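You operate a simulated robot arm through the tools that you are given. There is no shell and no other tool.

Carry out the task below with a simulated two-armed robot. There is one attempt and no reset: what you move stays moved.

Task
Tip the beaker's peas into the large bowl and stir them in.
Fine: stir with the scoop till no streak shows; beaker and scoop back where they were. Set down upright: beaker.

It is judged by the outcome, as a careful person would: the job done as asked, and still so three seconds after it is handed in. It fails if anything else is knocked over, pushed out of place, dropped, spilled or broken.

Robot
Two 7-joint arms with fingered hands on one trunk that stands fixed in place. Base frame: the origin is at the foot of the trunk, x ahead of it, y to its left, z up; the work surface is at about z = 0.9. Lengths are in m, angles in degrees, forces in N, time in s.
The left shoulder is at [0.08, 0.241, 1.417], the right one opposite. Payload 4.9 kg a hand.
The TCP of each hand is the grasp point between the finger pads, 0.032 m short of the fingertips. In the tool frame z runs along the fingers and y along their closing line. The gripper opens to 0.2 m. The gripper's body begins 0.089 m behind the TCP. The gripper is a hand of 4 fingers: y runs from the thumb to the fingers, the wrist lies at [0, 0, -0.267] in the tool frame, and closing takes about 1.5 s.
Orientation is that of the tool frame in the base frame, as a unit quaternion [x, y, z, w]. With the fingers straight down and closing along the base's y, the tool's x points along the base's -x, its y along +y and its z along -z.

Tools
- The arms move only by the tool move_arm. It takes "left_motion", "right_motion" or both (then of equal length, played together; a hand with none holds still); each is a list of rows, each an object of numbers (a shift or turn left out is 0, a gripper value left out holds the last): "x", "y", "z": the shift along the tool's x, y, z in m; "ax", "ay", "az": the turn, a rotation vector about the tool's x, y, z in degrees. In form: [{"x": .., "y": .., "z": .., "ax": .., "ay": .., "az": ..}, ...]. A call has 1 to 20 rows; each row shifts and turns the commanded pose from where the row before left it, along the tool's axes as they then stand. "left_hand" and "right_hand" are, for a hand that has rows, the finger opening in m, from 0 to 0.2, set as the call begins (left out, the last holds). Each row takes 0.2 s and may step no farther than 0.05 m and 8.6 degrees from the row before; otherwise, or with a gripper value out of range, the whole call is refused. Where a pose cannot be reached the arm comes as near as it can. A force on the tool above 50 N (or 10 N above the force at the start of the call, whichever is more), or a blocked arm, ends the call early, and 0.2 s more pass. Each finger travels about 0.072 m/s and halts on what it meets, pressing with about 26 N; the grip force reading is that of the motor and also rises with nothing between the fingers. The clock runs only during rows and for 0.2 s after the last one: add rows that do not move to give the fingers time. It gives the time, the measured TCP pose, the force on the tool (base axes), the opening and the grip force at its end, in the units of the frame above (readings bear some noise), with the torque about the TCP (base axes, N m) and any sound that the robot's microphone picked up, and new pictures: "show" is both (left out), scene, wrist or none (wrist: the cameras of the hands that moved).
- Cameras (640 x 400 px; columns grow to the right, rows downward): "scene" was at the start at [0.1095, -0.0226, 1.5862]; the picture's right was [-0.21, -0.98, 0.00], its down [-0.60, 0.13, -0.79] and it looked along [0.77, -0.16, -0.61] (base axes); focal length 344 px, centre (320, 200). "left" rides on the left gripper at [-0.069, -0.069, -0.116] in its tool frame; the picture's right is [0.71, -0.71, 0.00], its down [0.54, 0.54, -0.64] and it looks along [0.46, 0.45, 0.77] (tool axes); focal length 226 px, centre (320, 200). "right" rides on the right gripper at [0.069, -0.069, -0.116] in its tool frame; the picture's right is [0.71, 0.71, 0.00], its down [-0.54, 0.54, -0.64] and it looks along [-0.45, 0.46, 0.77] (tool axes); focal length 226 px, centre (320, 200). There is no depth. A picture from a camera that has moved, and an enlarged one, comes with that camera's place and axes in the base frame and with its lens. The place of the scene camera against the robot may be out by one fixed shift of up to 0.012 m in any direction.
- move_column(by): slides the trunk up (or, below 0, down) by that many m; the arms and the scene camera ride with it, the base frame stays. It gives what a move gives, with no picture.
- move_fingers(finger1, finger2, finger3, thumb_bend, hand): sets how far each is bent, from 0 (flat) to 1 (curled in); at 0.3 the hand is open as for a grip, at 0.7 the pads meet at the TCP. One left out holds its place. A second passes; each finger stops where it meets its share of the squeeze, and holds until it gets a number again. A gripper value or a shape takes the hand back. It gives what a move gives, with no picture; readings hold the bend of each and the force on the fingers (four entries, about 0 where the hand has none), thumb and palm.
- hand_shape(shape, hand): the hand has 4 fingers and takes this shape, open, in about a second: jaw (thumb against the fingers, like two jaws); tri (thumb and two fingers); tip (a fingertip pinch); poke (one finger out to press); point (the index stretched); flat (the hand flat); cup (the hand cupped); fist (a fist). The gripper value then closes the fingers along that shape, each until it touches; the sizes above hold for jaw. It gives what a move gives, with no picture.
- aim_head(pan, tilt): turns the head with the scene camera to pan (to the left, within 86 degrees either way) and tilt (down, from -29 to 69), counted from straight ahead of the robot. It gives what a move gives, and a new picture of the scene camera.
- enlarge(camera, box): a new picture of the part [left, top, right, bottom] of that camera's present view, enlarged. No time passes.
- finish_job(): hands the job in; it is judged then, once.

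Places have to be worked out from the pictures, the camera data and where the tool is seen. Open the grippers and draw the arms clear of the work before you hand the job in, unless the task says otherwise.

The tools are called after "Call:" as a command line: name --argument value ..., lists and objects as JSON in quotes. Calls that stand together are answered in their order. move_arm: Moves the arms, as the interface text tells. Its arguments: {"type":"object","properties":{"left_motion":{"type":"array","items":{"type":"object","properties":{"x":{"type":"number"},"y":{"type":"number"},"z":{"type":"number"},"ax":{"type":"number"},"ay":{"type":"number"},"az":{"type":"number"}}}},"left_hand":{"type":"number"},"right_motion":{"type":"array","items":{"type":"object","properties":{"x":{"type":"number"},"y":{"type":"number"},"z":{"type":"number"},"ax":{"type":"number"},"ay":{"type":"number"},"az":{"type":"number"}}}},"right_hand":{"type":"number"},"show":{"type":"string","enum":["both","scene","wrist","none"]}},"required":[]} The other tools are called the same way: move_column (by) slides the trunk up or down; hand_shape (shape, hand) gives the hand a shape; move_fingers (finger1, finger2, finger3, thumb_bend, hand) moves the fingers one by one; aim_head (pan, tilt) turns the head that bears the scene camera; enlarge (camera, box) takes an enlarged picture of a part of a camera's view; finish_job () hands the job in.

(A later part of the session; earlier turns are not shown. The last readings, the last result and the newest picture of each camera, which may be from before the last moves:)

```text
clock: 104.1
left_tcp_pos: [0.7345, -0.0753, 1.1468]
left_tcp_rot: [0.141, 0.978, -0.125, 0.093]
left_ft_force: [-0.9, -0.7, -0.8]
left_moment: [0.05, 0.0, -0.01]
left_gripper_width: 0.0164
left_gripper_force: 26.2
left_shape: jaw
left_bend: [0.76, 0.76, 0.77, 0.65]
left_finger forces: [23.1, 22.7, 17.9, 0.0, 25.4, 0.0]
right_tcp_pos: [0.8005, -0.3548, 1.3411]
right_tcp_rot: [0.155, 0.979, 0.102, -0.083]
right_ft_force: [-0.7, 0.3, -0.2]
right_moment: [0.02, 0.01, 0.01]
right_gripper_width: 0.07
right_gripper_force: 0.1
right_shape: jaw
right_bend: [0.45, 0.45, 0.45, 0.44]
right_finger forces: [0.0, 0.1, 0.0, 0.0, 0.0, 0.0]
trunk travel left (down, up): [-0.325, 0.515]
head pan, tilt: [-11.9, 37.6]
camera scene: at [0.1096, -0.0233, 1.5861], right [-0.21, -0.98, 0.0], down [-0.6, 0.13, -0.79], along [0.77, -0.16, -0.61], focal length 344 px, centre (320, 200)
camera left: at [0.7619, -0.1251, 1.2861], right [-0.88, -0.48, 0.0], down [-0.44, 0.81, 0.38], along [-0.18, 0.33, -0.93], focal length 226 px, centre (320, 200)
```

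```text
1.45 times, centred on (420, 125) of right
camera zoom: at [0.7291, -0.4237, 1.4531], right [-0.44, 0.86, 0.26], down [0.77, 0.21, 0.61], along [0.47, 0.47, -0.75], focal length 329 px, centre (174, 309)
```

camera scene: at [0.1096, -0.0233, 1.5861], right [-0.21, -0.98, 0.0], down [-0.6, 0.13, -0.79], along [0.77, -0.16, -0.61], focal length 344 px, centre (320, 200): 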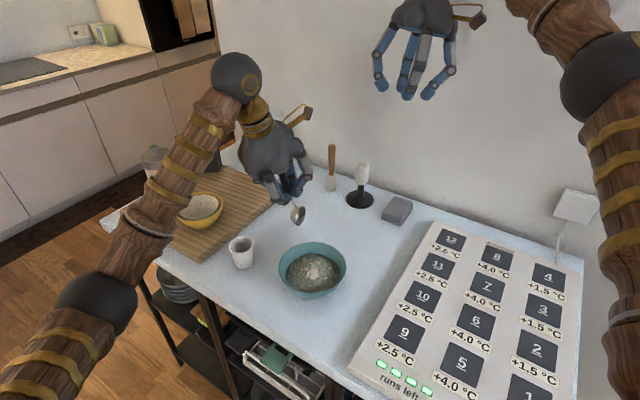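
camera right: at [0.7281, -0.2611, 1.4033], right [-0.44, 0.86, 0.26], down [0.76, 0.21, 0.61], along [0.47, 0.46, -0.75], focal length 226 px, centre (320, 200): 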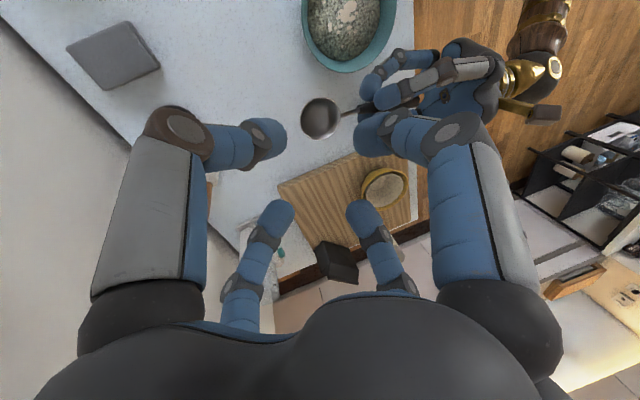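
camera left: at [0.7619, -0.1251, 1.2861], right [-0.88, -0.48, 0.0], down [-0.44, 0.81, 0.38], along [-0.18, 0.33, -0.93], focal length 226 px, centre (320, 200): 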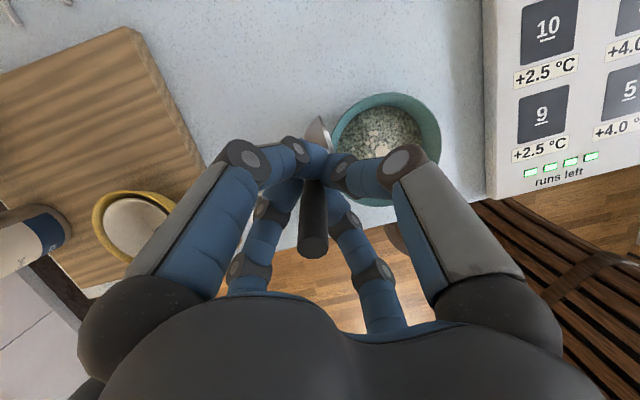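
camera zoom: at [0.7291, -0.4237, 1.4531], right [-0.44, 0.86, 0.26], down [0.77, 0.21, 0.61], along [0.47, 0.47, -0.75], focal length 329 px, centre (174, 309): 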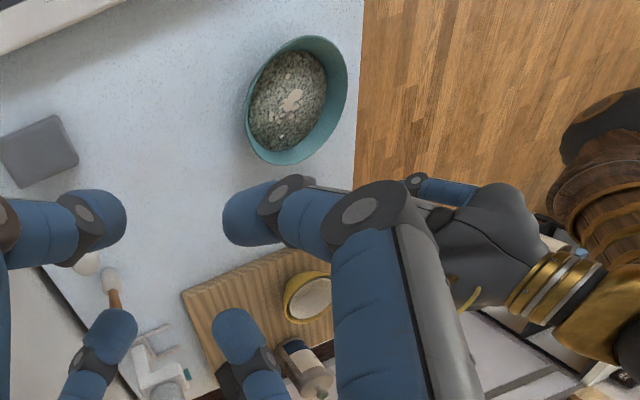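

The scoop has rolled about its handle axis but is firmly held, which is fine for stirring. I'll move it over the bowl's centre, still above the rim.

Call:
move_arm --left_motion '[{"x": 0.0252, "y": -0.0088, "z": 0.0034}, {"x": 0.0252, "y": -0.0088, "z": 0.0034}, {"x": 0.0252, "y": -0.0088, "z": 0.0034}, {"x": 0.0252, "y": -0.0088, "z": 0.0034}]' --show "both"

Call:
enlarge --camera "scene" --box '[240, 180, 380, 310]'

Call:
enlarge --camera "right" --box '[240, 0, 520, 200]'

```text
clock: 105.1
left_tcp_pos: [0.6308, -0.0855, 1.1204]
left_tcp_rot: [0.141, 0.978, -0.125, 0.094]
left_ft_force: [-0.5, 0.0, 0.2]
left_moment: [0.0, -0.01, 0.0]
left_gripper_width: 0.0166
left_gripper_force: 26.1
left_shape: jaw
left_bend: [0.76, 0.76, 0.77, 0.65]
left_finger forces: [23.2, 22.8, 17.8, 0.1, 25.5, 0.0]
right_tcp_pos: [0.8004, -0.3539, 1.3413]
right_tcp_rot: [0.155, 0.979, 0.101, -0.082]
right_ft_force: [0.0, -0.7, -0.2]
right_moment: [0.0, -0.02, 0.0]
right_gripper_width: 0.0699
right_gripper_force: 0.1
right_shape: jaw
right_bend: [0.45, 0.45, 0.45, 0.44]
right_finger forces: [0.0, 0.0, 0.1, 0.0, 0.1, 0.1]
trunk travel left (down, up): [-0.325, 0.515]
head pan, tilt: [-11.9, 37.6]
camera scene: at [0.1088, -0.0222, 1.5863], right [-0.21, -0.98, 0.0], down [-0.6, 0.13, -0.79], along [0.77, -0.16, -0.61], focal length 344 px, centre (320, 200)
camera left: at [0.6578, -0.1355, 1.26], right [-0.88, -0.48, 0.0], down [-0.44, 0.82, 0.37], along [-0.18, 0.33, -0.93], focal length 226 px, centre (320, 200)
```

scene: 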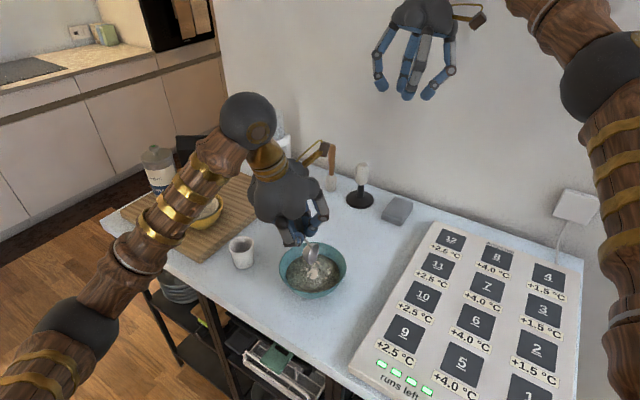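
left: 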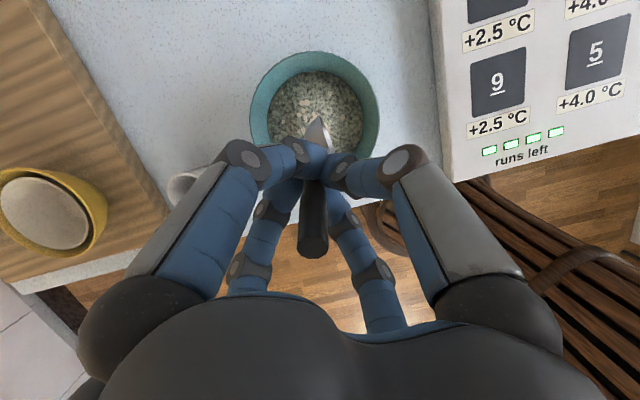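

```text
3.08 times, centred on (310, 245) of scene
camera zoom: at [0.1088, -0.0222, 1.5863], right [-0.21, -0.98, 0.0], down [-0.6, 0.13, -0.79], along [0.77, -0.16, -0.61], focal length 1060 px, centre (351, 62)
```

zoom: 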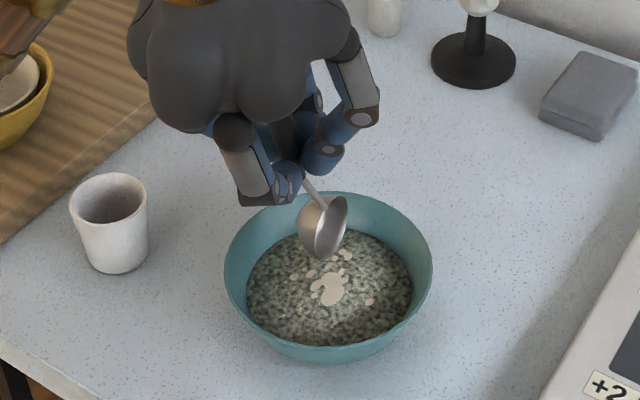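

```text
2.00 times, centred on (380, 100) of right
camera zoom: at [0.7283, -0.4229, 1.454], right [-0.44, 0.86, 0.26], down [0.76, 0.21, 0.61], along [0.47, 0.46, -0.75], focal length 452 px, centre (200, 400)
```

zoom: 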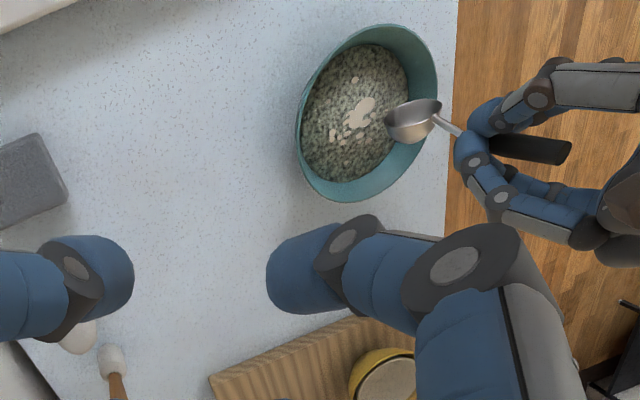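

The scoop's head hangs at (0.641, -0.113, 1.02), right over the bowl's centre. I'll lower it 8 cm into the mix, leaving about 1 cm above the bowl's floor.

Call:
move_arm --left_motion '[{"x": 0.0043, "y": 0.0043, "z": 0.0191}, {"x": 0.0043, "y": 0.0043, "z": 0.0191}, {"x": 0.0043, "y": 0.0043, "z": 0.0191}, {"x": 0.0043, "y": 0.0043, "z": 0.0191}]' --show "both"

Call:
enlarge --camera "scene" --box '[240, 180, 380, 310]'

Call:
enlarge --camera "right" --box '[240, 0, 520, 200]'

```text
clock: 106.1
left_tcp_pos: [0.6315, -0.0858, 1.0394]
left_tcp_rot: [0.141, 0.977, -0.126, 0.094]
left_ft_force: [0.2, -0.4, -0.7]
left_moment: [-0.02, 0.01, 0.0]
left_gripper_width: 0.0164
left_gripper_force: 26.0
left_shape: jaw
left_bend: [0.76, 0.76, 0.77, 0.65]
left_finger forces: [22.9, 22.9, 17.9, 0.0, 25.7, 0.1]
right_tcp_pos: [0.8006, -0.3544, 1.3397]
right_tcp_rot: [0.155, 0.979, 0.102, -0.082]
right_ft_force: [-0.3, 0.2, 0.3]
right_moment: [-0.01, -0.01, 0.0]
right_gripper_width: 0.0701
right_gripper_force: 0.0
right_shape: jaw
right_bend: [0.45, 0.45, 0.45, 0.44]
right_finger forces: [0.0, 0.0, 0.0, 0.0, 0.0, 0.1]
trunk travel left (down, up): [-0.325, 0.515]
head pan, tilt: [-11.9, 37.6]
camera scene: at [0.1097, -0.0226, 1.5862], right [-0.21, -0.98, 0.0], down [-0.6, 0.13, -0.79], along [0.77, -0.16, -0.61], focal length 344 px, centre (320, 200)
camera left: at [0.659, -0.1357, 1.1787], right [-0.88, -0.48, 0.0], down [-0.44, 0.82, 0.37], along [-0.18, 0.33, -0.93], focal length 226 px, centre (320, 200)
```

scene: 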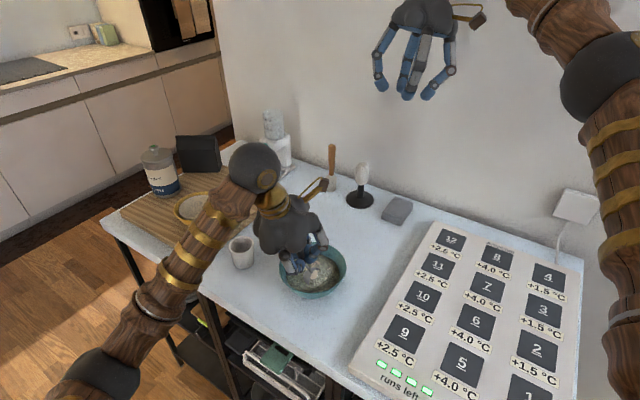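
left: 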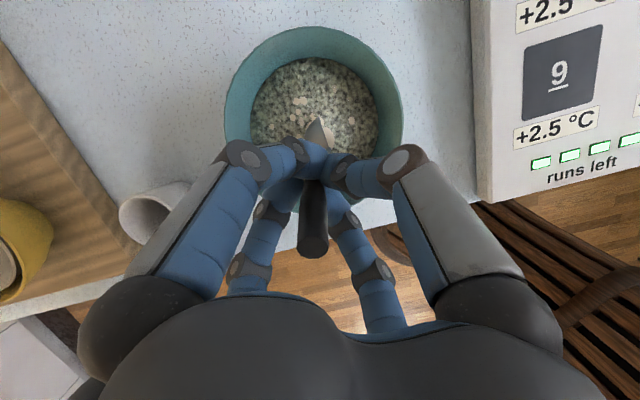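

```text
3.08 times, centred on (310, 245) of scene
camera zoom: at [0.1097, -0.0226, 1.5862], right [-0.21, -0.98, 0.0], down [-0.6, 0.13, -0.79], along [0.77, -0.16, -0.61], focal length 1060 px, centre (351, 62)
```

zoom: 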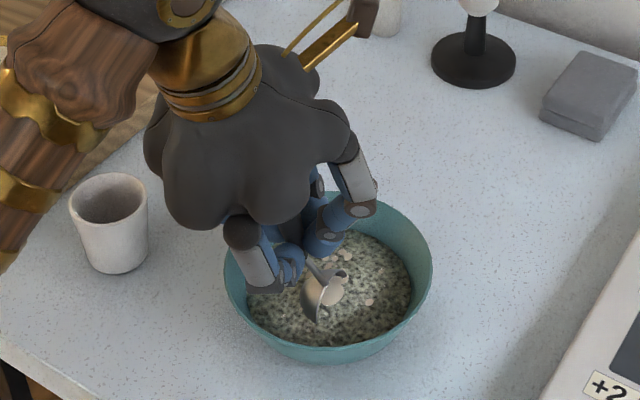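

```text
2.00 times, centred on (380, 100) of right
camera zoom: at [0.7291, -0.4232, 1.4535], right [-0.44, 0.86, 0.26], down [0.77, 0.21, 0.61], along [0.47, 0.46, -0.75], focal length 452 px, centre (200, 400)
```

zoom: 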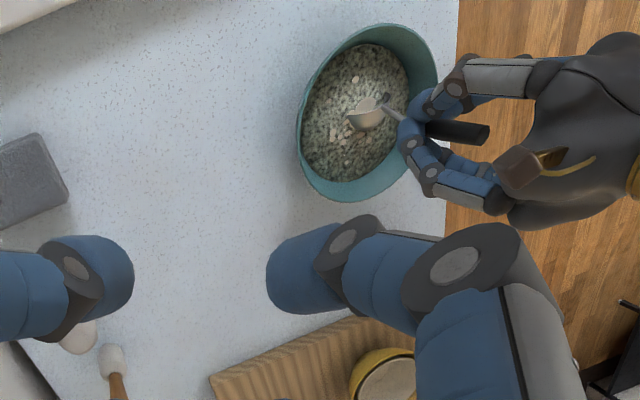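

The head is in the mix with no contact force. I'll stir a first circle of 2.5 cm radius and watch that the bowl stays put.

Call:
move_arm --left_motion '[{"x": -0.0244, "y": 0.0047, "z": 0.0045}, {"x": 0.0063, "y": 0.0106, "z": -0.0039}, {"x": 0.011, "y": 0.0058, "z": -0.0038}, {"x": 0.0126, "y": -0.0006, "z": -0.0027}, {"x": 0.011, "y": -0.0068, "z": -0.0009}, {"x": 0.0063, "y": -0.0112, "z": 0.0011}, {"x": 0.0, "y": -0.0126, "z": 0.0029}, {"x": -0.0063, "y": -0.0106, "z": 0.0039}, {"x": -0.011, "y": -0.0058, "z": 0.0038}, {"x": -0.0126, "y": 0.0006, "z": 0.0027}, {"x": -0.011, "y": 0.0068, "z": 0.0009}, {"x": -0.0063, "y": 0.0112, "z": -0.0011}, {"x": 0.0, "y": 0.0126, "z": -0.0029}]' --show "both"

Call:
enlarge --camera "scene" --box '[240, 180, 380, 310]'

Call:
enlarge --camera "right" --box '[240, 0, 520, 200]'

```text
clock: 108.9
left_tcp_pos: [0.6562, -0.0884, 1.0406]
left_tcp_rot: [0.142, 0.977, -0.126, 0.094]
left_ft_force: [-0.1, -0.2, -1.1]
left_moment: [-0.03, -0.01, 0.03]
left_gripper_width: 0.0165
left_gripper_force: 25.9
left_shape: jaw
left_bend: [0.76, 0.76, 0.77, 0.65]
left_finger forces: [22.9, 23.4, 17.6, 0.0, 27.0, 0.0]
right_tcp_pos: [0.7998, -0.3525, 1.3411]
right_tcp_rot: [0.155, 0.979, 0.1, -0.083]
right_ft_force: [-0.7, 0.7, 0.4]
right_moment: [0.01, -0.05, -0.02]
right_gripper_width: 0.0699
right_gripper_force: 0.1
right_shape: jaw
right_bend: [0.45, 0.45, 0.45, 0.44]
right_finger forces: [0.0, 0.1, 0.1, 0.0, 0.0, 0.1]
trunk travel left (down, up): [-0.325, 0.515]
head pan, tilt: [-11.9, 37.6]
camera scene: at [0.1096, -0.0217, 1.5862], right [-0.21, -0.98, 0.0], down [-0.6, 0.13, -0.79], along [0.77, -0.16, -0.61], focal length 344 px, centre (320, 200)
camera left: at [0.6834, -0.1381, 1.1798], right [-0.88, -0.48, 0.0], down [-0.44, 0.82, 0.37], along [-0.18, 0.33, -0.93], focal length 226 px, centre (320, 200)
```

scene: 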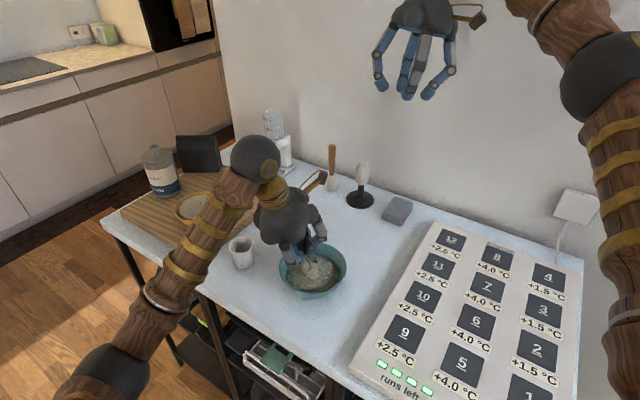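
left: 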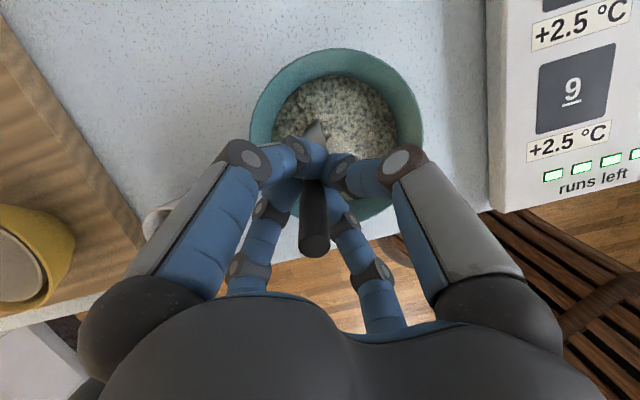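

```text
3.08 times, centred on (310, 245) of scene
camera zoom: at [0.1096, -0.0217, 1.5862], right [-0.21, -0.98, 0.0], down [-0.6, 0.13, -0.79], along [0.77, -0.16, -0.61], focal length 1060 px, centre (351, 62)
```

zoom: 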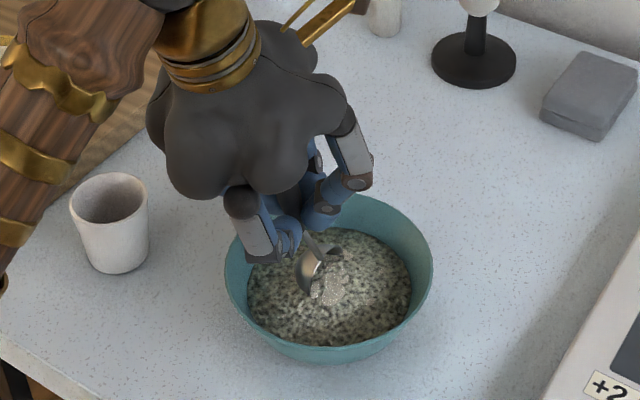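

```text
2.00 times, centred on (380, 100) of right
camera zoom: at [0.729, -0.4224, 1.4537], right [-0.44, 0.86, 0.26], down [0.77, 0.21, 0.61], along [0.47, 0.46, -0.75], focal length 452 px, centre (200, 400)
```

zoom: 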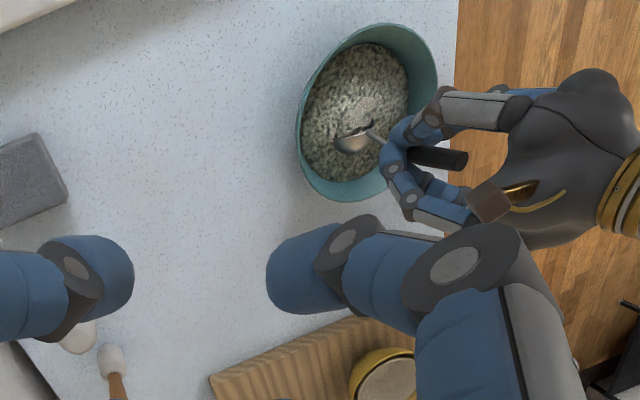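

The bowl stayed still and the pale streaks are fading. I'll do more circles.

Call:
move_arm --left_motion '[{"x": 0.0063, "y": 0.0106, "z": -0.0039}, {"x": 0.011, "y": 0.0058, "z": -0.0038}, {"x": 0.0126, "y": -0.0006, "z": -0.0027}, {"x": 0.011, "y": -0.0068, "z": -0.0009}, {"x": 0.0063, "y": -0.0112, "z": 0.0011}, {"x": 0.0, "y": -0.0126, "z": 0.0029}, {"x": -0.0063, "y": -0.0106, "z": 0.0039}, {"x": -0.011, "y": -0.0058, "z": 0.0038}, {"x": -0.0126, "y": 0.0006, "z": 0.0027}, {"x": -0.011, "y": 0.0068, "z": 0.0009}, {"x": -0.0063, "y": 0.0112, "z": -0.0011}, {"x": 0.0, "y": 0.0126, "z": -0.0029}]' --show "none"

Call:
move_arm --left_motion '[{"x": 0.0063, "y": 0.0106, "z": -0.0039}, {"x": 0.011, "y": 0.0058, "z": -0.0038}, {"x": 0.0126, "y": -0.0006, "z": -0.0027}, {"x": 0.011, "y": -0.0068, "z": -0.0009}, {"x": 0.0063, "y": -0.0112, "z": 0.0011}, {"x": 0.0, "y": -0.0126, "z": 0.0029}, {"x": -0.0063, "y": -0.0106, "z": 0.0039}, {"x": -0.011, "y": -0.0058, "z": 0.0038}, {"x": -0.0126, "y": 0.0006, "z": 0.0027}, {"x": -0.011, "y": 0.0068, "z": 0.0009}, {"x": -0.0063, "y": 0.0112, "z": -0.0011}, {"x": 0.0, "y": 0.0126, "z": -0.0029}]' --show "both"

Call:
enlarge --camera "scene" --box '[240, 180, 380, 310]'

Call:
enlarge --camera "right" --box '[340, 0, 480, 110]'

```text
clock: 111.5
left_tcp_pos: [0.6569, -0.0891, 1.0397]
left_tcp_rot: [0.142, 0.977, -0.126, 0.094]
left_ft_force: [0.1, -0.8, -0.3]
left_moment: [0.02, -0.01, -0.02]
left_gripper_width: 0.0165
left_gripper_force: 26.1
left_shape: jaw
left_bend: [0.76, 0.76, 0.77, 0.65]
left_finger forces: [22.7, 23.5, 17.6, 0.1, 27.2, 0.0]
right_tcp_pos: [0.8001, -0.3534, 1.3422]
right_tcp_rot: [0.155, 0.979, 0.101, -0.083]
right_ft_force: [0.6, 0.6, -1.1]
right_moment: [-0.03, 0.01, 0.0]
right_gripper_width: 0.0698
right_gripper_force: 0.1
right_shape: jaw
right_bend: [0.45, 0.45, 0.45, 0.44]
right_finger forces: [0.1, 0.0, 0.1, 0.0, 0.0, 0.0]
trunk travel left (down, up): [-0.325, 0.515]
head pan, tilt: [-11.9, 37.6]
```

```text
clock: 114.1
left_tcp_pos: [0.6554, -0.0889, 1.0407]
left_tcp_rot: [0.141, 0.977, -0.126, 0.095]
left_ft_force: [-0.4, -0.7, -1.1]
left_moment: [-0.05, -0.05, 0.04]
left_gripper_width: 0.0166
left_gripper_force: 25.9
left_shape: jaw
left_bend: [0.76, 0.76, 0.77, 0.65]
left_finger forces: [22.6, 23.7, 17.6, 0.0, 27.4, 0.0]
right_tcp_pos: [0.8, -0.3533, 1.3419]
right_tcp_rot: [0.155, 0.979, 0.101, -0.082]
right_ft_force: [-1.2, 0.4, -0.5]
right_moment: [0.01, 0.02, -0.04]
right_gripper_width: 0.0697
right_gripper_force: 0.1
right_shape: jaw
right_bend: [0.45, 0.45, 0.45, 0.44]
right_finger forces: [0.0, 0.1, 0.0, 0.1, 0.0, 0.0]
trunk travel left (down, up): [-0.325, 0.515]
head pan, tilt: [-11.9, 37.6]
camera scene: at [0.1096, -0.0217, 1.5862], right [-0.21, -0.98, 0.0], down [-0.6, 0.13, -0.79], along [0.77, -0.16, -0.61], focal length 344 px, centre (320, 200)
camera left: at [0.6833, -0.1383, 1.1798], right [-0.88, -0.48, 0.0], down [-0.44, 0.82, 0.37], along [-0.18, 0.33, -0.93], focal length 226 px, centre (320, 200)
```

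scene: 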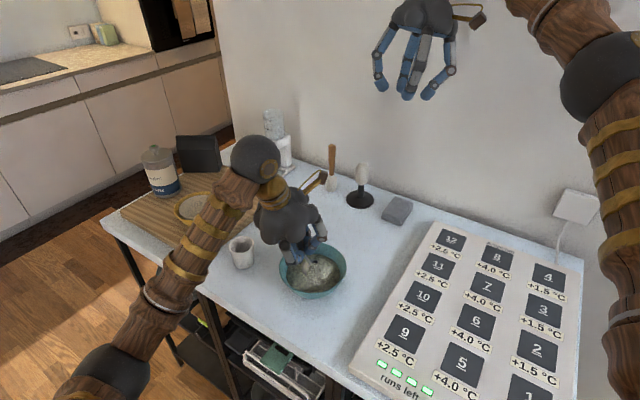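
left: 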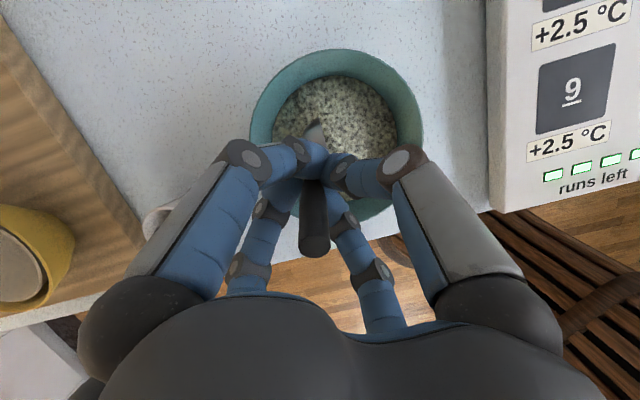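

```text
3.08 times, centred on (310, 245) of scene
camera zoom: at [0.1096, -0.0217, 1.5862], right [-0.21, -0.98, 0.0], down [-0.6, 0.13, -0.79], along [0.77, -0.16, -0.61], focal length 1060 px, centre (351, 62)
```

zoom: 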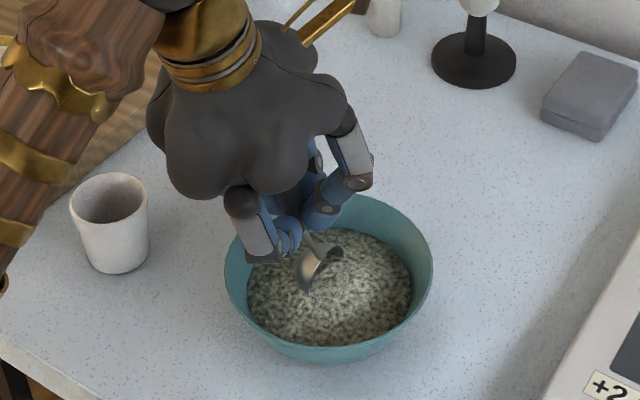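

```text
3.64 times, centred on (410, 55) of right
camera zoom: at [0.729, -0.4224, 1.4538], right [-0.44, 0.86, 0.26], down [0.77, 0.21, 0.61], along [0.47, 0.46, -0.75], focal length 822 px, centre (-7, 727)
```

zoom: 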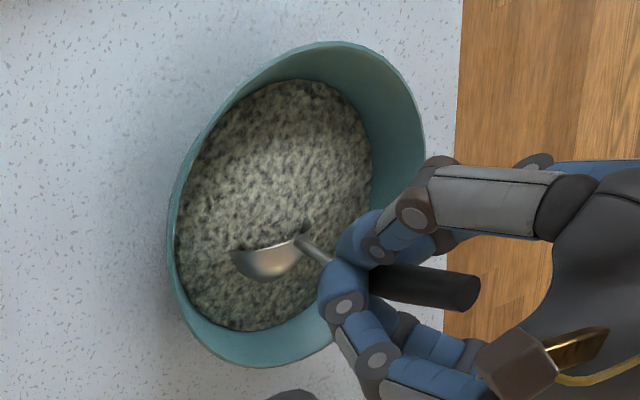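

The mix looks nearly uniform. I'll add two more circles plus a pass through the centre to be sure.

Call:
move_arm --left_motion '[{"x": 0.0063, "y": 0.0106, "z": -0.0039}, {"x": 0.011, "y": 0.0058, "z": -0.0038}, {"x": 0.0126, "y": -0.0006, "z": -0.0027}, {"x": 0.011, "y": -0.0068, "z": -0.0009}, {"x": 0.0063, "y": -0.0112, "z": 0.0011}, {"x": 0.0, "y": -0.0126, "z": 0.0029}, {"x": -0.0063, "y": -0.0106, "z": 0.0039}, {"x": -0.011, "y": -0.0058, "z": 0.0038}, {"x": -0.0126, "y": 0.0006, "z": 0.0027}, {"x": -0.011, "y": 0.0068, "z": 0.0009}, {"x": -0.0063, "y": 0.0112, "z": -0.0011}, {"x": 0.0, "y": 0.0126, "z": -0.0029}, {"x": 0.0236, "y": -0.0075, "z": -0.0037}, {"x": 0.0063, "y": 0.0232, "z": -0.0068}, {"x": -0.0126, "y": -0.0464, "z": 0.0136}, {"x": 0.0063, "y": 0.0232, "z": -0.0068}, {"x": -0.0236, "y": 0.0075, "z": 0.0037}]' --show "none"

Call:
move_arm --left_motion '[{"x": 0.0063, "y": 0.0106, "z": -0.0039}, {"x": 0.011, "y": 0.0058, "z": -0.0038}, {"x": 0.0126, "y": -0.0006, "z": -0.0027}, {"x": 0.011, "y": -0.0068, "z": -0.0009}, {"x": 0.0063, "y": -0.0112, "z": 0.0011}, {"x": 0.0, "y": -0.0126, "z": 0.0029}, {"x": -0.0063, "y": -0.0106, "z": 0.0039}, {"x": -0.011, "y": -0.0058, "z": 0.0038}, {"x": -0.0126, "y": 0.0006, "z": 0.0027}, {"x": -0.011, "y": 0.0068, "z": 0.0009}, {"x": -0.0063, "y": 0.0112, "z": -0.0011}, {"x": 0.0, "y": 0.0126, "z": -0.0029}, {"x": 0.0236, "y": -0.0075, "z": -0.0037}]' --show "none"

Call:
move_arm --left_motion '[{"x": -0.0043, "y": -0.0043, "z": -0.0191}, {"x": -0.0043, "y": -0.0043, "z": -0.0191}, {"x": -0.0043, "y": -0.0043, "z": -0.0191}, {"x": -0.0043, "y": -0.0043, "z": -0.0191}, {}, {}]' --show "both"

Call:
enlarge --camera "scene" --box '[240, 180, 380, 310]'

Call:
enlarge --camera "right" --box '[340, 0, 480, 110]'

```text
clock: 117.7
left_tcp_pos: [0.6568, -0.0879, 1.0401]
left_tcp_rot: [0.141, 0.977, -0.125, 0.095]
left_ft_force: [-0.3, 0.6, -1.7]
left_moment: [-0.02, -0.02, 0.02]
left_gripper_width: 0.0164
left_gripper_force: 26.7
left_shape: jaw
left_bend: [0.76, 0.76, 0.77, 0.65]
left_finger forces: [22.4, 23.9, 17.6, 0.1, 27.3, 0.0]
right_tcp_pos: [0.802, -0.3531, 1.3419]
right_tcp_rot: [0.154, 0.98, 0.1, -0.083]
right_ft_force: [0.5, -0.7, 0.3]
right_moment: [0.0, 0.04, -0.01]
right_gripper_width: 0.0699
right_gripper_force: 0.1
right_shape: jaw
right_bend: [0.45, 0.45, 0.45, 0.44]
right_finger forces: [0.1, 0.0, 0.0, 0.0, 0.0, 0.0]
trunk travel left (down, up): [-0.325, 0.515]
head pan, tilt: [-11.9, 37.6]
```

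```text
clock: 120.5
left_tcp_pos: [0.629, -0.0882, 1.04]
left_tcp_rot: [0.141, 0.977, -0.126, 0.094]
left_ft_force: [-0.4, 1.3, 0.2]
left_moment: [0.0, -0.02, 0.0]
left_gripper_width: 0.0166
left_gripper_force: 26.2
left_shape: jaw
left_bend: [0.76, 0.76, 0.77, 0.65]
left_finger forces: [22.3, 24.0, 17.6, 0.0, 27.6, 0.1]
right_tcp_pos: [0.7984, -0.3544, 1.342]
right_tcp_rot: [0.154, 0.979, 0.101, -0.083]
right_ft_force: [0.0, 0.1, -0.1]
right_moment: [0.04, -0.04, -0.01]
right_gripper_width: 0.0699
right_gripper_force: 0.0
right_shape: jaw
right_bend: [0.45, 0.45, 0.45, 0.44]
right_finger forces: [0.0, 0.1, 0.0, 0.1, 0.0, 0.1]
trunk travel left (down, up): [-0.325, 0.515]
head pan, tilt: [-11.9, 37.6]
```

```text
clock: 121.9
left_tcp_pos: [0.6308, -0.0887, 1.1197]
left_tcp_rot: [0.141, 0.977, -0.126, 0.094]
left_ft_force: [0.5, -0.3, 0.2]
left_moment: [0.01, 0.04, 0.01]
left_gripper_width: 0.0165
left_gripper_force: 25.9
left_shape: jaw
left_bend: [0.76, 0.76, 0.77, 0.65]
left_finger forces: [22.1, 24.0, 17.8, 0.0, 27.4, 0.1]
right_tcp_pos: [0.8003, -0.3539, 1.3411]
right_tcp_rot: [0.155, 0.979, 0.101, -0.083]
right_ft_force: [-0.2, 0.4, -0.4]
right_moment: [0.01, -0.03, 0.03]
right_gripper_width: 0.0699
right_gripper_force: 0.0
right_shape: jaw
right_bend: [0.45, 0.45, 0.45, 0.44]
right_finger forces: [0.0, 0.0, 0.0, 0.0, 0.1, 0.0]
trunk travel left (down, up): [-0.325, 0.515]
head pan, tilt: [-11.9, 37.6]
camera scene: at [0.1097, -0.0225, 1.5862], right [-0.21, -0.98, 0.0], down [-0.6, 0.13, -0.79], along [0.77, -0.16, -0.61], focal length 344 px, centre (320, 200)
camera left: at [0.6581, -0.1381, 1.2598], right [-0.88, -0.48, 0.0], down [-0.44, 0.81, 0.37], along [-0.18, 0.33, -0.93], focal length 226 px, centre (320, 200)
```

scene: 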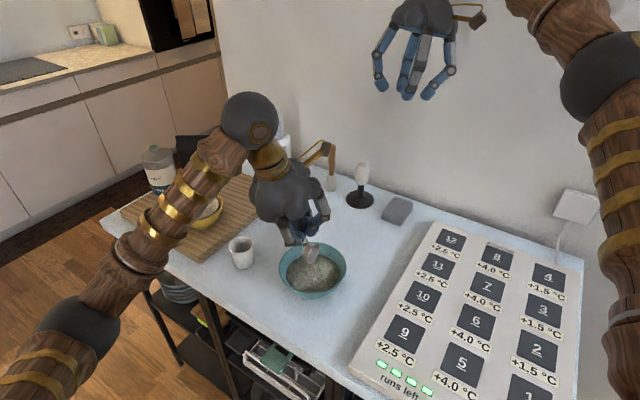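
left: 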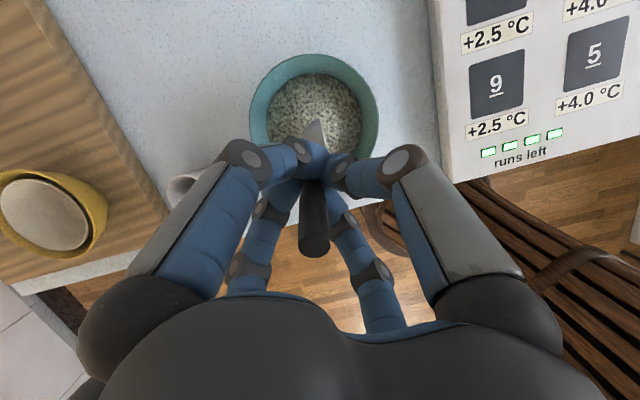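

```text
3.08 times, centred on (310, 245) of scene
camera zoom: at [0.1097, -0.0225, 1.5862], right [-0.21, -0.98, 0.0], down [-0.6, 0.13, -0.79], along [0.77, -0.16, -0.61], focal length 1060 px, centre (351, 62)
```

zoom: 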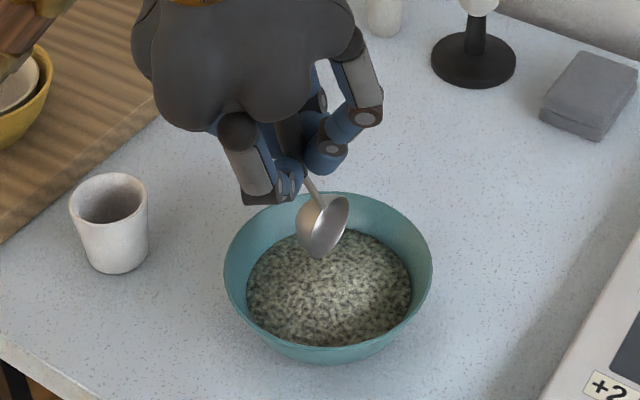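

```text
3.64 times, centred on (410, 55) of right
camera zoom: at [0.7291, -0.4232, 1.4534], right [-0.44, 0.86, 0.26], down [0.77, 0.21, 0.61], along [0.47, 0.46, -0.75], focal length 822 px, centre (-7, 727)
```

zoom: 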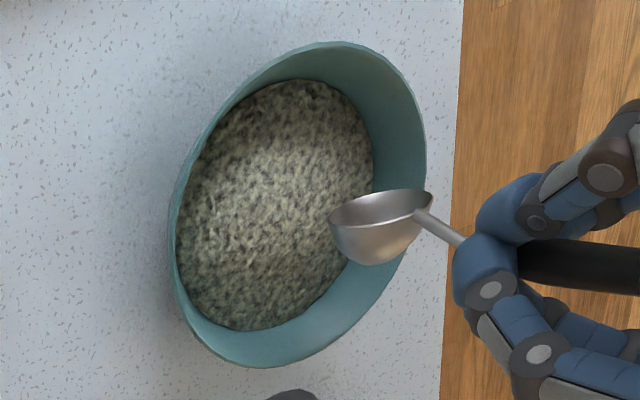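

The mix is even with no streaks left. Now for putting the scoop back. Its cup has rolled to face right, so I'll raise the left hand and roll it -90° to bring the cup face up once level.

Call:
move_arm --left_motion '[{"x": -0.0043, "y": -0.0043, "z": -0.0191}, {"x": -0.0043, "y": -0.0043, "z": -0.0191}, {"az": -8.2}, {"az": -8.2}, {"az": -8.2}, {"az": -8.2}, {"az": -8.2}, {"az": -8.2}, {"az": -8.2}, {"az": -8.2}, {"az": -8.2}, {"az": -8.2}, {"az": -8.2}]' --show "both"

Call:
enlarge --camera "scene" --box '[240, 140, 380, 260]'

```text
clock: 124.7
left_tcp_pos: [0.8087, -0.1003, 1.0652]
left_tcp_rot: [-0.593, 0.79, -0.155, -0.024]
left_ft_force: [0.1, 0.2, -1.2]
left_moment: [-0.06, 0.03, -0.01]
left_gripper_width: 0.0166
left_gripper_force: 25.8
left_shape: jaw
left_bend: [0.76, 0.76, 0.77, 0.65]
left_finger forces: [21.7, 23.9, 17.6, 0.0, 26.8, 0.0]
left hand out of reach, approached as far as the arm can: row 5, 6, 7, 8, 9, 10, 11
right_tcp_pos: [0.7999, -0.3532, 1.3417]
right_tcp_rot: [0.154, 0.979, 0.101, -0.083]
right_ft_force: [0.0, 0.2, -0.2]
right_moment: [-0.04, 0.03, 0.01]
right_gripper_width: 0.0698
right_gripper_force: 0.1
right_shape: jaw
right_bend: [0.45, 0.45, 0.45, 0.44]
right_finger forces: [0.0, 0.0, 0.1, 0.1, 0.0, 0.0]
trunk travel left (down, up): [-0.325, 0.515]
head pan, tilt: [-11.9, 37.6]
camera scene: at [0.1099, -0.022, 1.5861], right [-0.21, -0.98, 0.0], down [-0.6, 0.13, -0.79], along [0.77, -0.16, -0.61], focal length 344 px, centre (320, 200)
camera left: at [0.8777, -0.0209, 1.1744], right [0.46, -0.83, 0.31], down [-0.77, -0.19, 0.61], along [-0.45, -0.52, -0.73], focal length 226 px, centre (320, 200)
```

scene: 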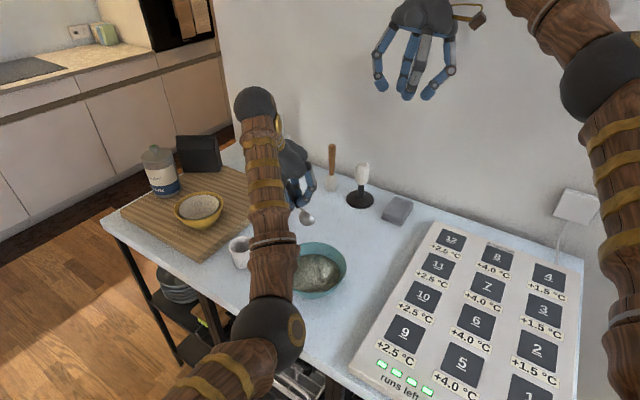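
left: 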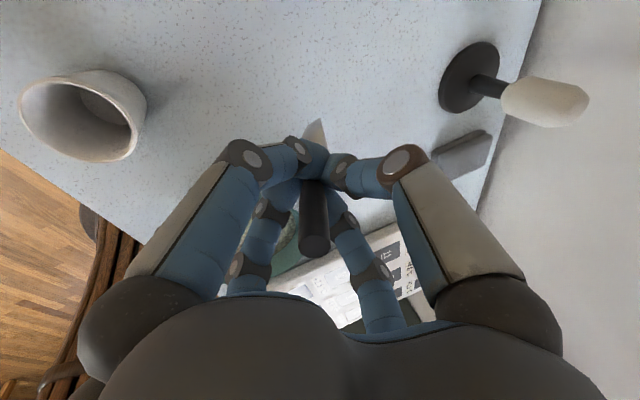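

```text
3.33 times, centred on (310, 200) of scene
camera zoom: at [0.1099, -0.022, 1.5861], right [-0.21, -0.98, 0.0], down [-0.6, 0.13, -0.79], along [0.77, -0.16, -0.61], focal length 1148 px, centre (353, 200)
```

zoom: 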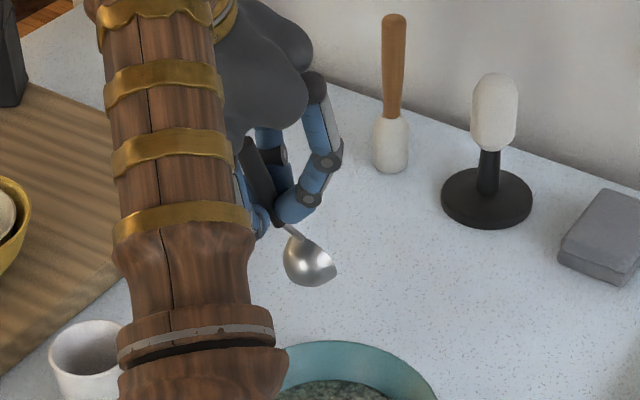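

At that roll the arm drifted out of its reachable zone, but nothing was touched. I'll roll the left hand back and lift. Instead the right hand can take the scoop's head from the side it now faces.

Call:
move_arm --left_motion '[{"az": 8.2}, {"az": 8.2}, {"az": 8.2}, {"az": 8.2}, {"az": 8.2}, {"az": 8.2}]' --show "both"

```text
clock: 126.1
left_tcp_pos: [0.8092, -0.0992, 1.0668]
left_tcp_rot: [-0.209, 0.965, -0.151, 0.044]
left_ft_force: [-0.1, -0.8, -0.2]
left_moment: [0.0, 0.0, 0.01]
left_gripper_width: 0.0164
left_gripper_force: 26.1
left_shape: jaw
left_bend: [0.76, 0.76, 0.77, 0.65]
left_finger forces: [21.6, 23.9, 17.9, 0.0, 26.8, 0.0]
right_tcp_pos: [0.8004, -0.3545, 1.3406]
right_tcp_rot: [0.155, 0.979, 0.102, -0.082]
right_ft_force: [-0.3, 0.0, 0.1]
right_moment: [-0.01, 0.0, 0.01]
right_gripper_width: 0.07
right_gripper_force: 0.0
right_shape: jaw
right_bend: [0.45, 0.45, 0.45, 0.44]
right_finger forces: [0.0, 0.0, 0.0, 0.1, 0.0, 0.0]
trunk travel left (down, up): [-0.325, 0.515]
head pan, tilt: [-11.9, 37.6]
camera scene: at [0.1097, -0.0225, 1.5862], right [-0.21, -0.98, 0.0], down [-0.6, 0.13, -0.79], along [0.77, -0.16, -0.61], focal length 344 px, centre (320, 200)
camera left: at [0.8818, -0.0987, 1.1983], right [-0.37, -0.91, 0.2], down [-0.8, 0.42, 0.43], along [-0.48, 0.0, -0.88], focal length 226 px, centre (320, 200)
```

scene: 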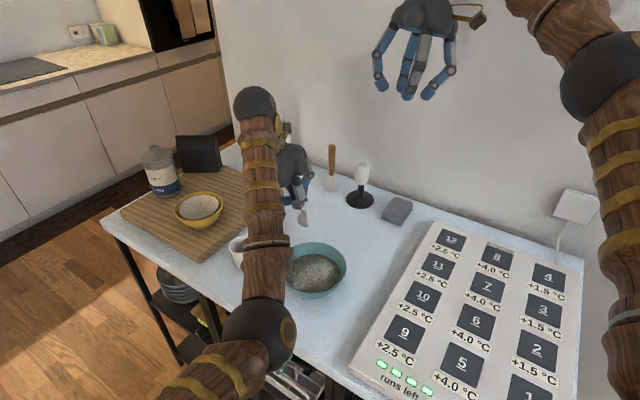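
left: 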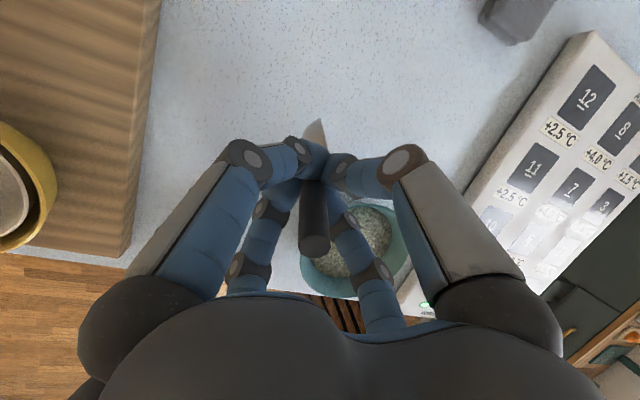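

No limits hit on the way back. I'll lift 8 cm and finish unrolling.

Call:
move_arm --left_motion '[{"x": -0.0006, "y": -0.0083, "z": -0.0253}, {"x": -0.0006, "y": -0.0083, "z": -0.0253}, {"x": -0.0006, "y": -0.0083, "z": -0.0253}, {"az": 8.2}, {"az": 8.2}, {"az": 8.2}, {"az": 8.2}, {"az": 8.2}]' --show "both"

```text
clock: 127.9
left_tcp_pos: [0.8095, -0.1, 1.1465]
left_tcp_rot: [0.142, 0.977, -0.126, 0.094]
left_ft_force: [0.1, 0.5, -0.5]
left_moment: [0.0, 0.01, 0.02]
left_gripper_width: 0.0164
left_gripper_force: 26.0
left_shape: jaw
left_bend: [0.76, 0.76, 0.77, 0.65]
left_finger forces: [21.6, 23.9, 17.7, 0.0, 26.9, 0.0]
right_tcp_pos: [0.8006, -0.3549, 1.3408]
right_tcp_rot: [0.155, 0.979, 0.101, -0.082]
right_ft_force: [-0.1, 0.4, 0.1]
right_moment: [0.02, -0.01, -0.04]
right_gripper_width: 0.0699
right_gripper_force: 0.0
right_shape: jaw
right_bend: [0.45, 0.45, 0.45, 0.44]
right_finger forces: [0.1, 0.1, 0.0, 0.1, 0.0, 0.0]
trunk travel left (down, up): [-0.325, 0.515]
head pan, tilt: [-11.9, 37.6]
camera scene: at [0.1096, -0.0226, 1.5862], right [-0.21, -0.98, 0.0], down [-0.6, 0.13, -0.79], along [0.77, -0.16, -0.61], focal length 344 px, centre (320, 200)
camera left: at [0.8363, -0.1496, 1.2855], right [-0.88, -0.48, 0.0], down [-0.44, 0.82, 0.37], along [-0.18, 0.33, -0.93], focal length 226 px, centre (320, 200)
```

scene: 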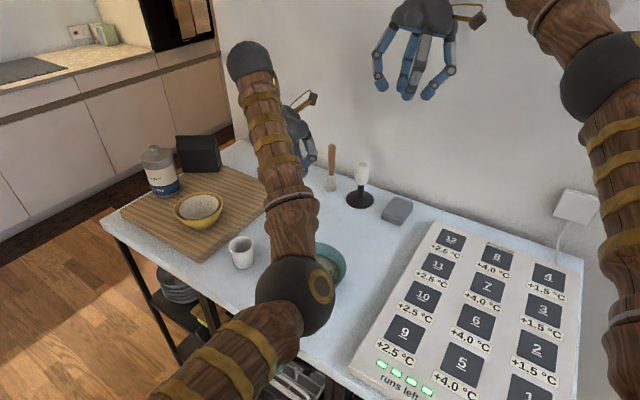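
left: 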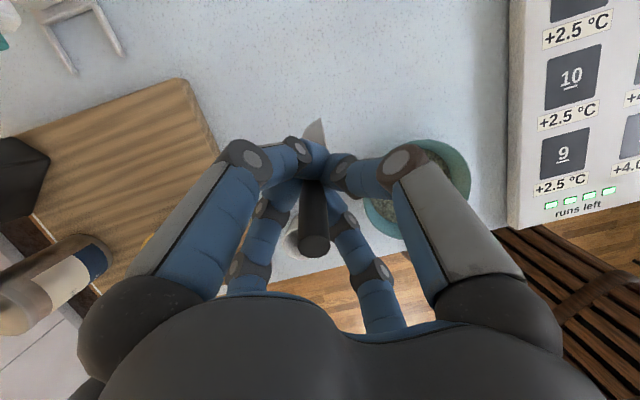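

The scoop is still firmly held. I'll bring the left hand level again (the reverse of the earlier tilt), then see which way the cup faces.

Call:
move_arm --left_motion '[{"ax": 5.66, "ay": -5.66}, {"ax": 5.66, "ay": -5.66}, {"ax": 5.66, "ay": -5.66}, {"ax": 5.66, "ay": -5.66}, {"ax": 5.66, "ay": -5.66}, {"ax": 5.66, "ay": -5.66}, {"ax": 5.66, "ay": -5.66}, {"ax": 5.66, "ay": -5.66}, {"ax": 5.66, "ay": -5.66}, {"ax": 5.66, "ay": -5.66}]' --show "both"

Call:
enlarge --camera "left" --box '[220, 80, 420, 240]'

Call:
enlarge --camera "scene" --box '[240, 100, 400, 240]'

```text
clock: 130.1
left_tcp_pos: [0.809, -0.0992, 1.146]
left_tcp_rot: [0.094, 0.647, -0.606, 0.453]
left_ft_force: [0.7, -0.2, -0.7]
left_moment: [0.04, 0.0, 0.0]
left_gripper_width: 0.0167
left_gripper_force: 26.0
left_shape: jaw
left_bend: [0.76, 0.76, 0.77, 0.65]
left_finger forces: [21.3, 24.3, 18.3, 0.0, 26.6, 0.0]
right_tcp_pos: [0.8008, -0.3543, 1.3405]
right_tcp_rot: [0.155, 0.979, 0.101, -0.083]
right_ft_force: [0.6, 0.5, -0.2]
right_moment: [-0.02, 0.04, -0.02]
right_gripper_width: 0.0697
right_gripper_force: 0.2
right_shape: jaw
right_bend: [0.45, 0.45, 0.45, 0.44]
right_finger forces: [0.0, 0.0, 0.0, 0.1, 0.0, 0.1]
trunk travel left (down, up): [-0.325, 0.515]
head pan, tilt: [-11.9, 37.6]
camera scene: at [0.1099, -0.0224, 1.5862], right [-0.21, -0.98, 0.0], down [-0.6, 0.13, -0.79], along [0.77, -0.16, -0.61], focal length 344 px, centre (320, 200)
camera left: at [0.7481, 0.0138, 1.225], right [-0.88, -0.48, 0.0], down [-0.25, 0.46, -0.85], along [0.41, -0.75, -0.53], focal length 226 px, centre (320, 200)
```

scene: 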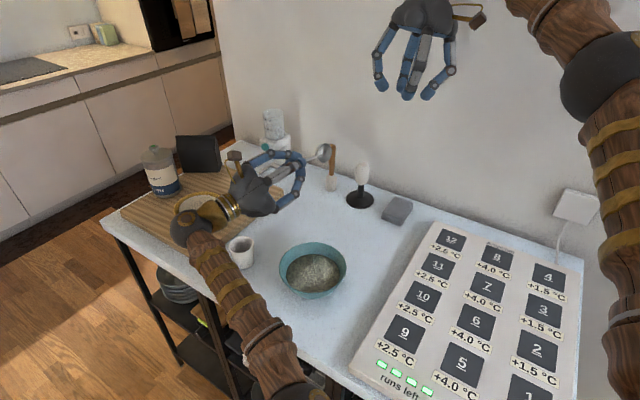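
left: 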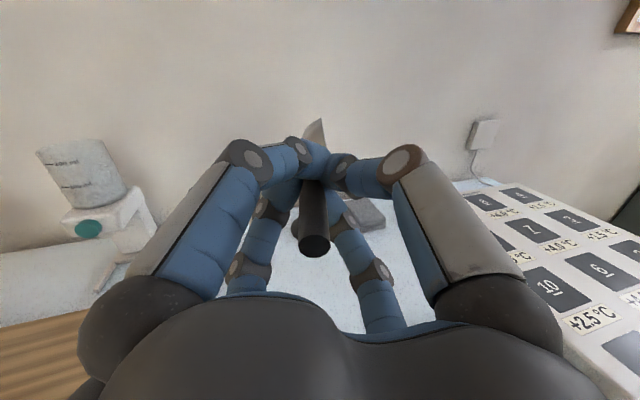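

```text
2.50 times, centred on (320, 160) of left
camera zoom: at [0.7481, 0.0138, 1.225], right [-0.88, -0.48, 0.0], down [-0.25, 0.46, -0.85], along [0.41, -0.75, -0.53], focal length 565 px, centre (320, 300)
```

zoom: 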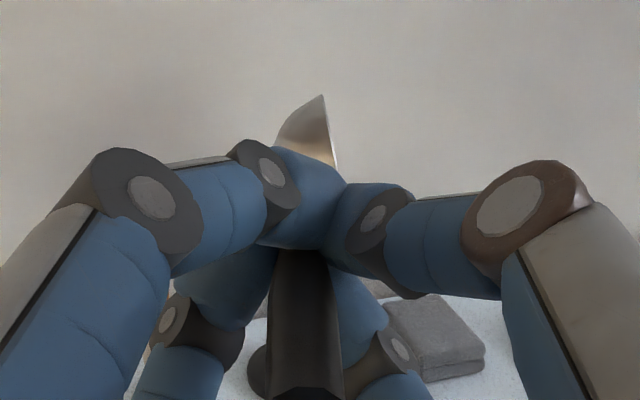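

```text
2.86 times, centred on (320, 170) of scene
camera zoom: at [0.1099, -0.0224, 1.5862], right [-0.21, -0.98, 0.0], down [-0.6, 0.13, -0.79], along [0.77, -0.16, -0.61], focal length 984 px, centre (320, 286)
```

zoom: 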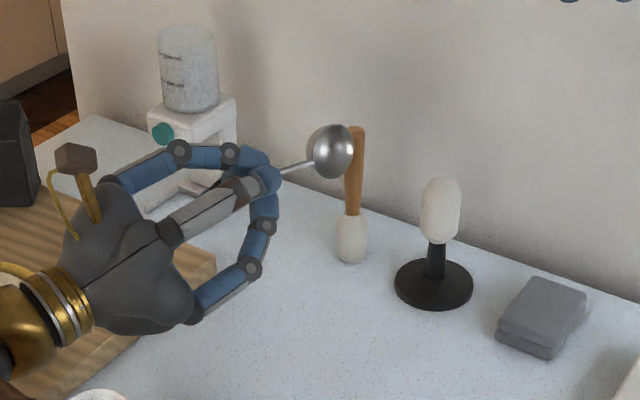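

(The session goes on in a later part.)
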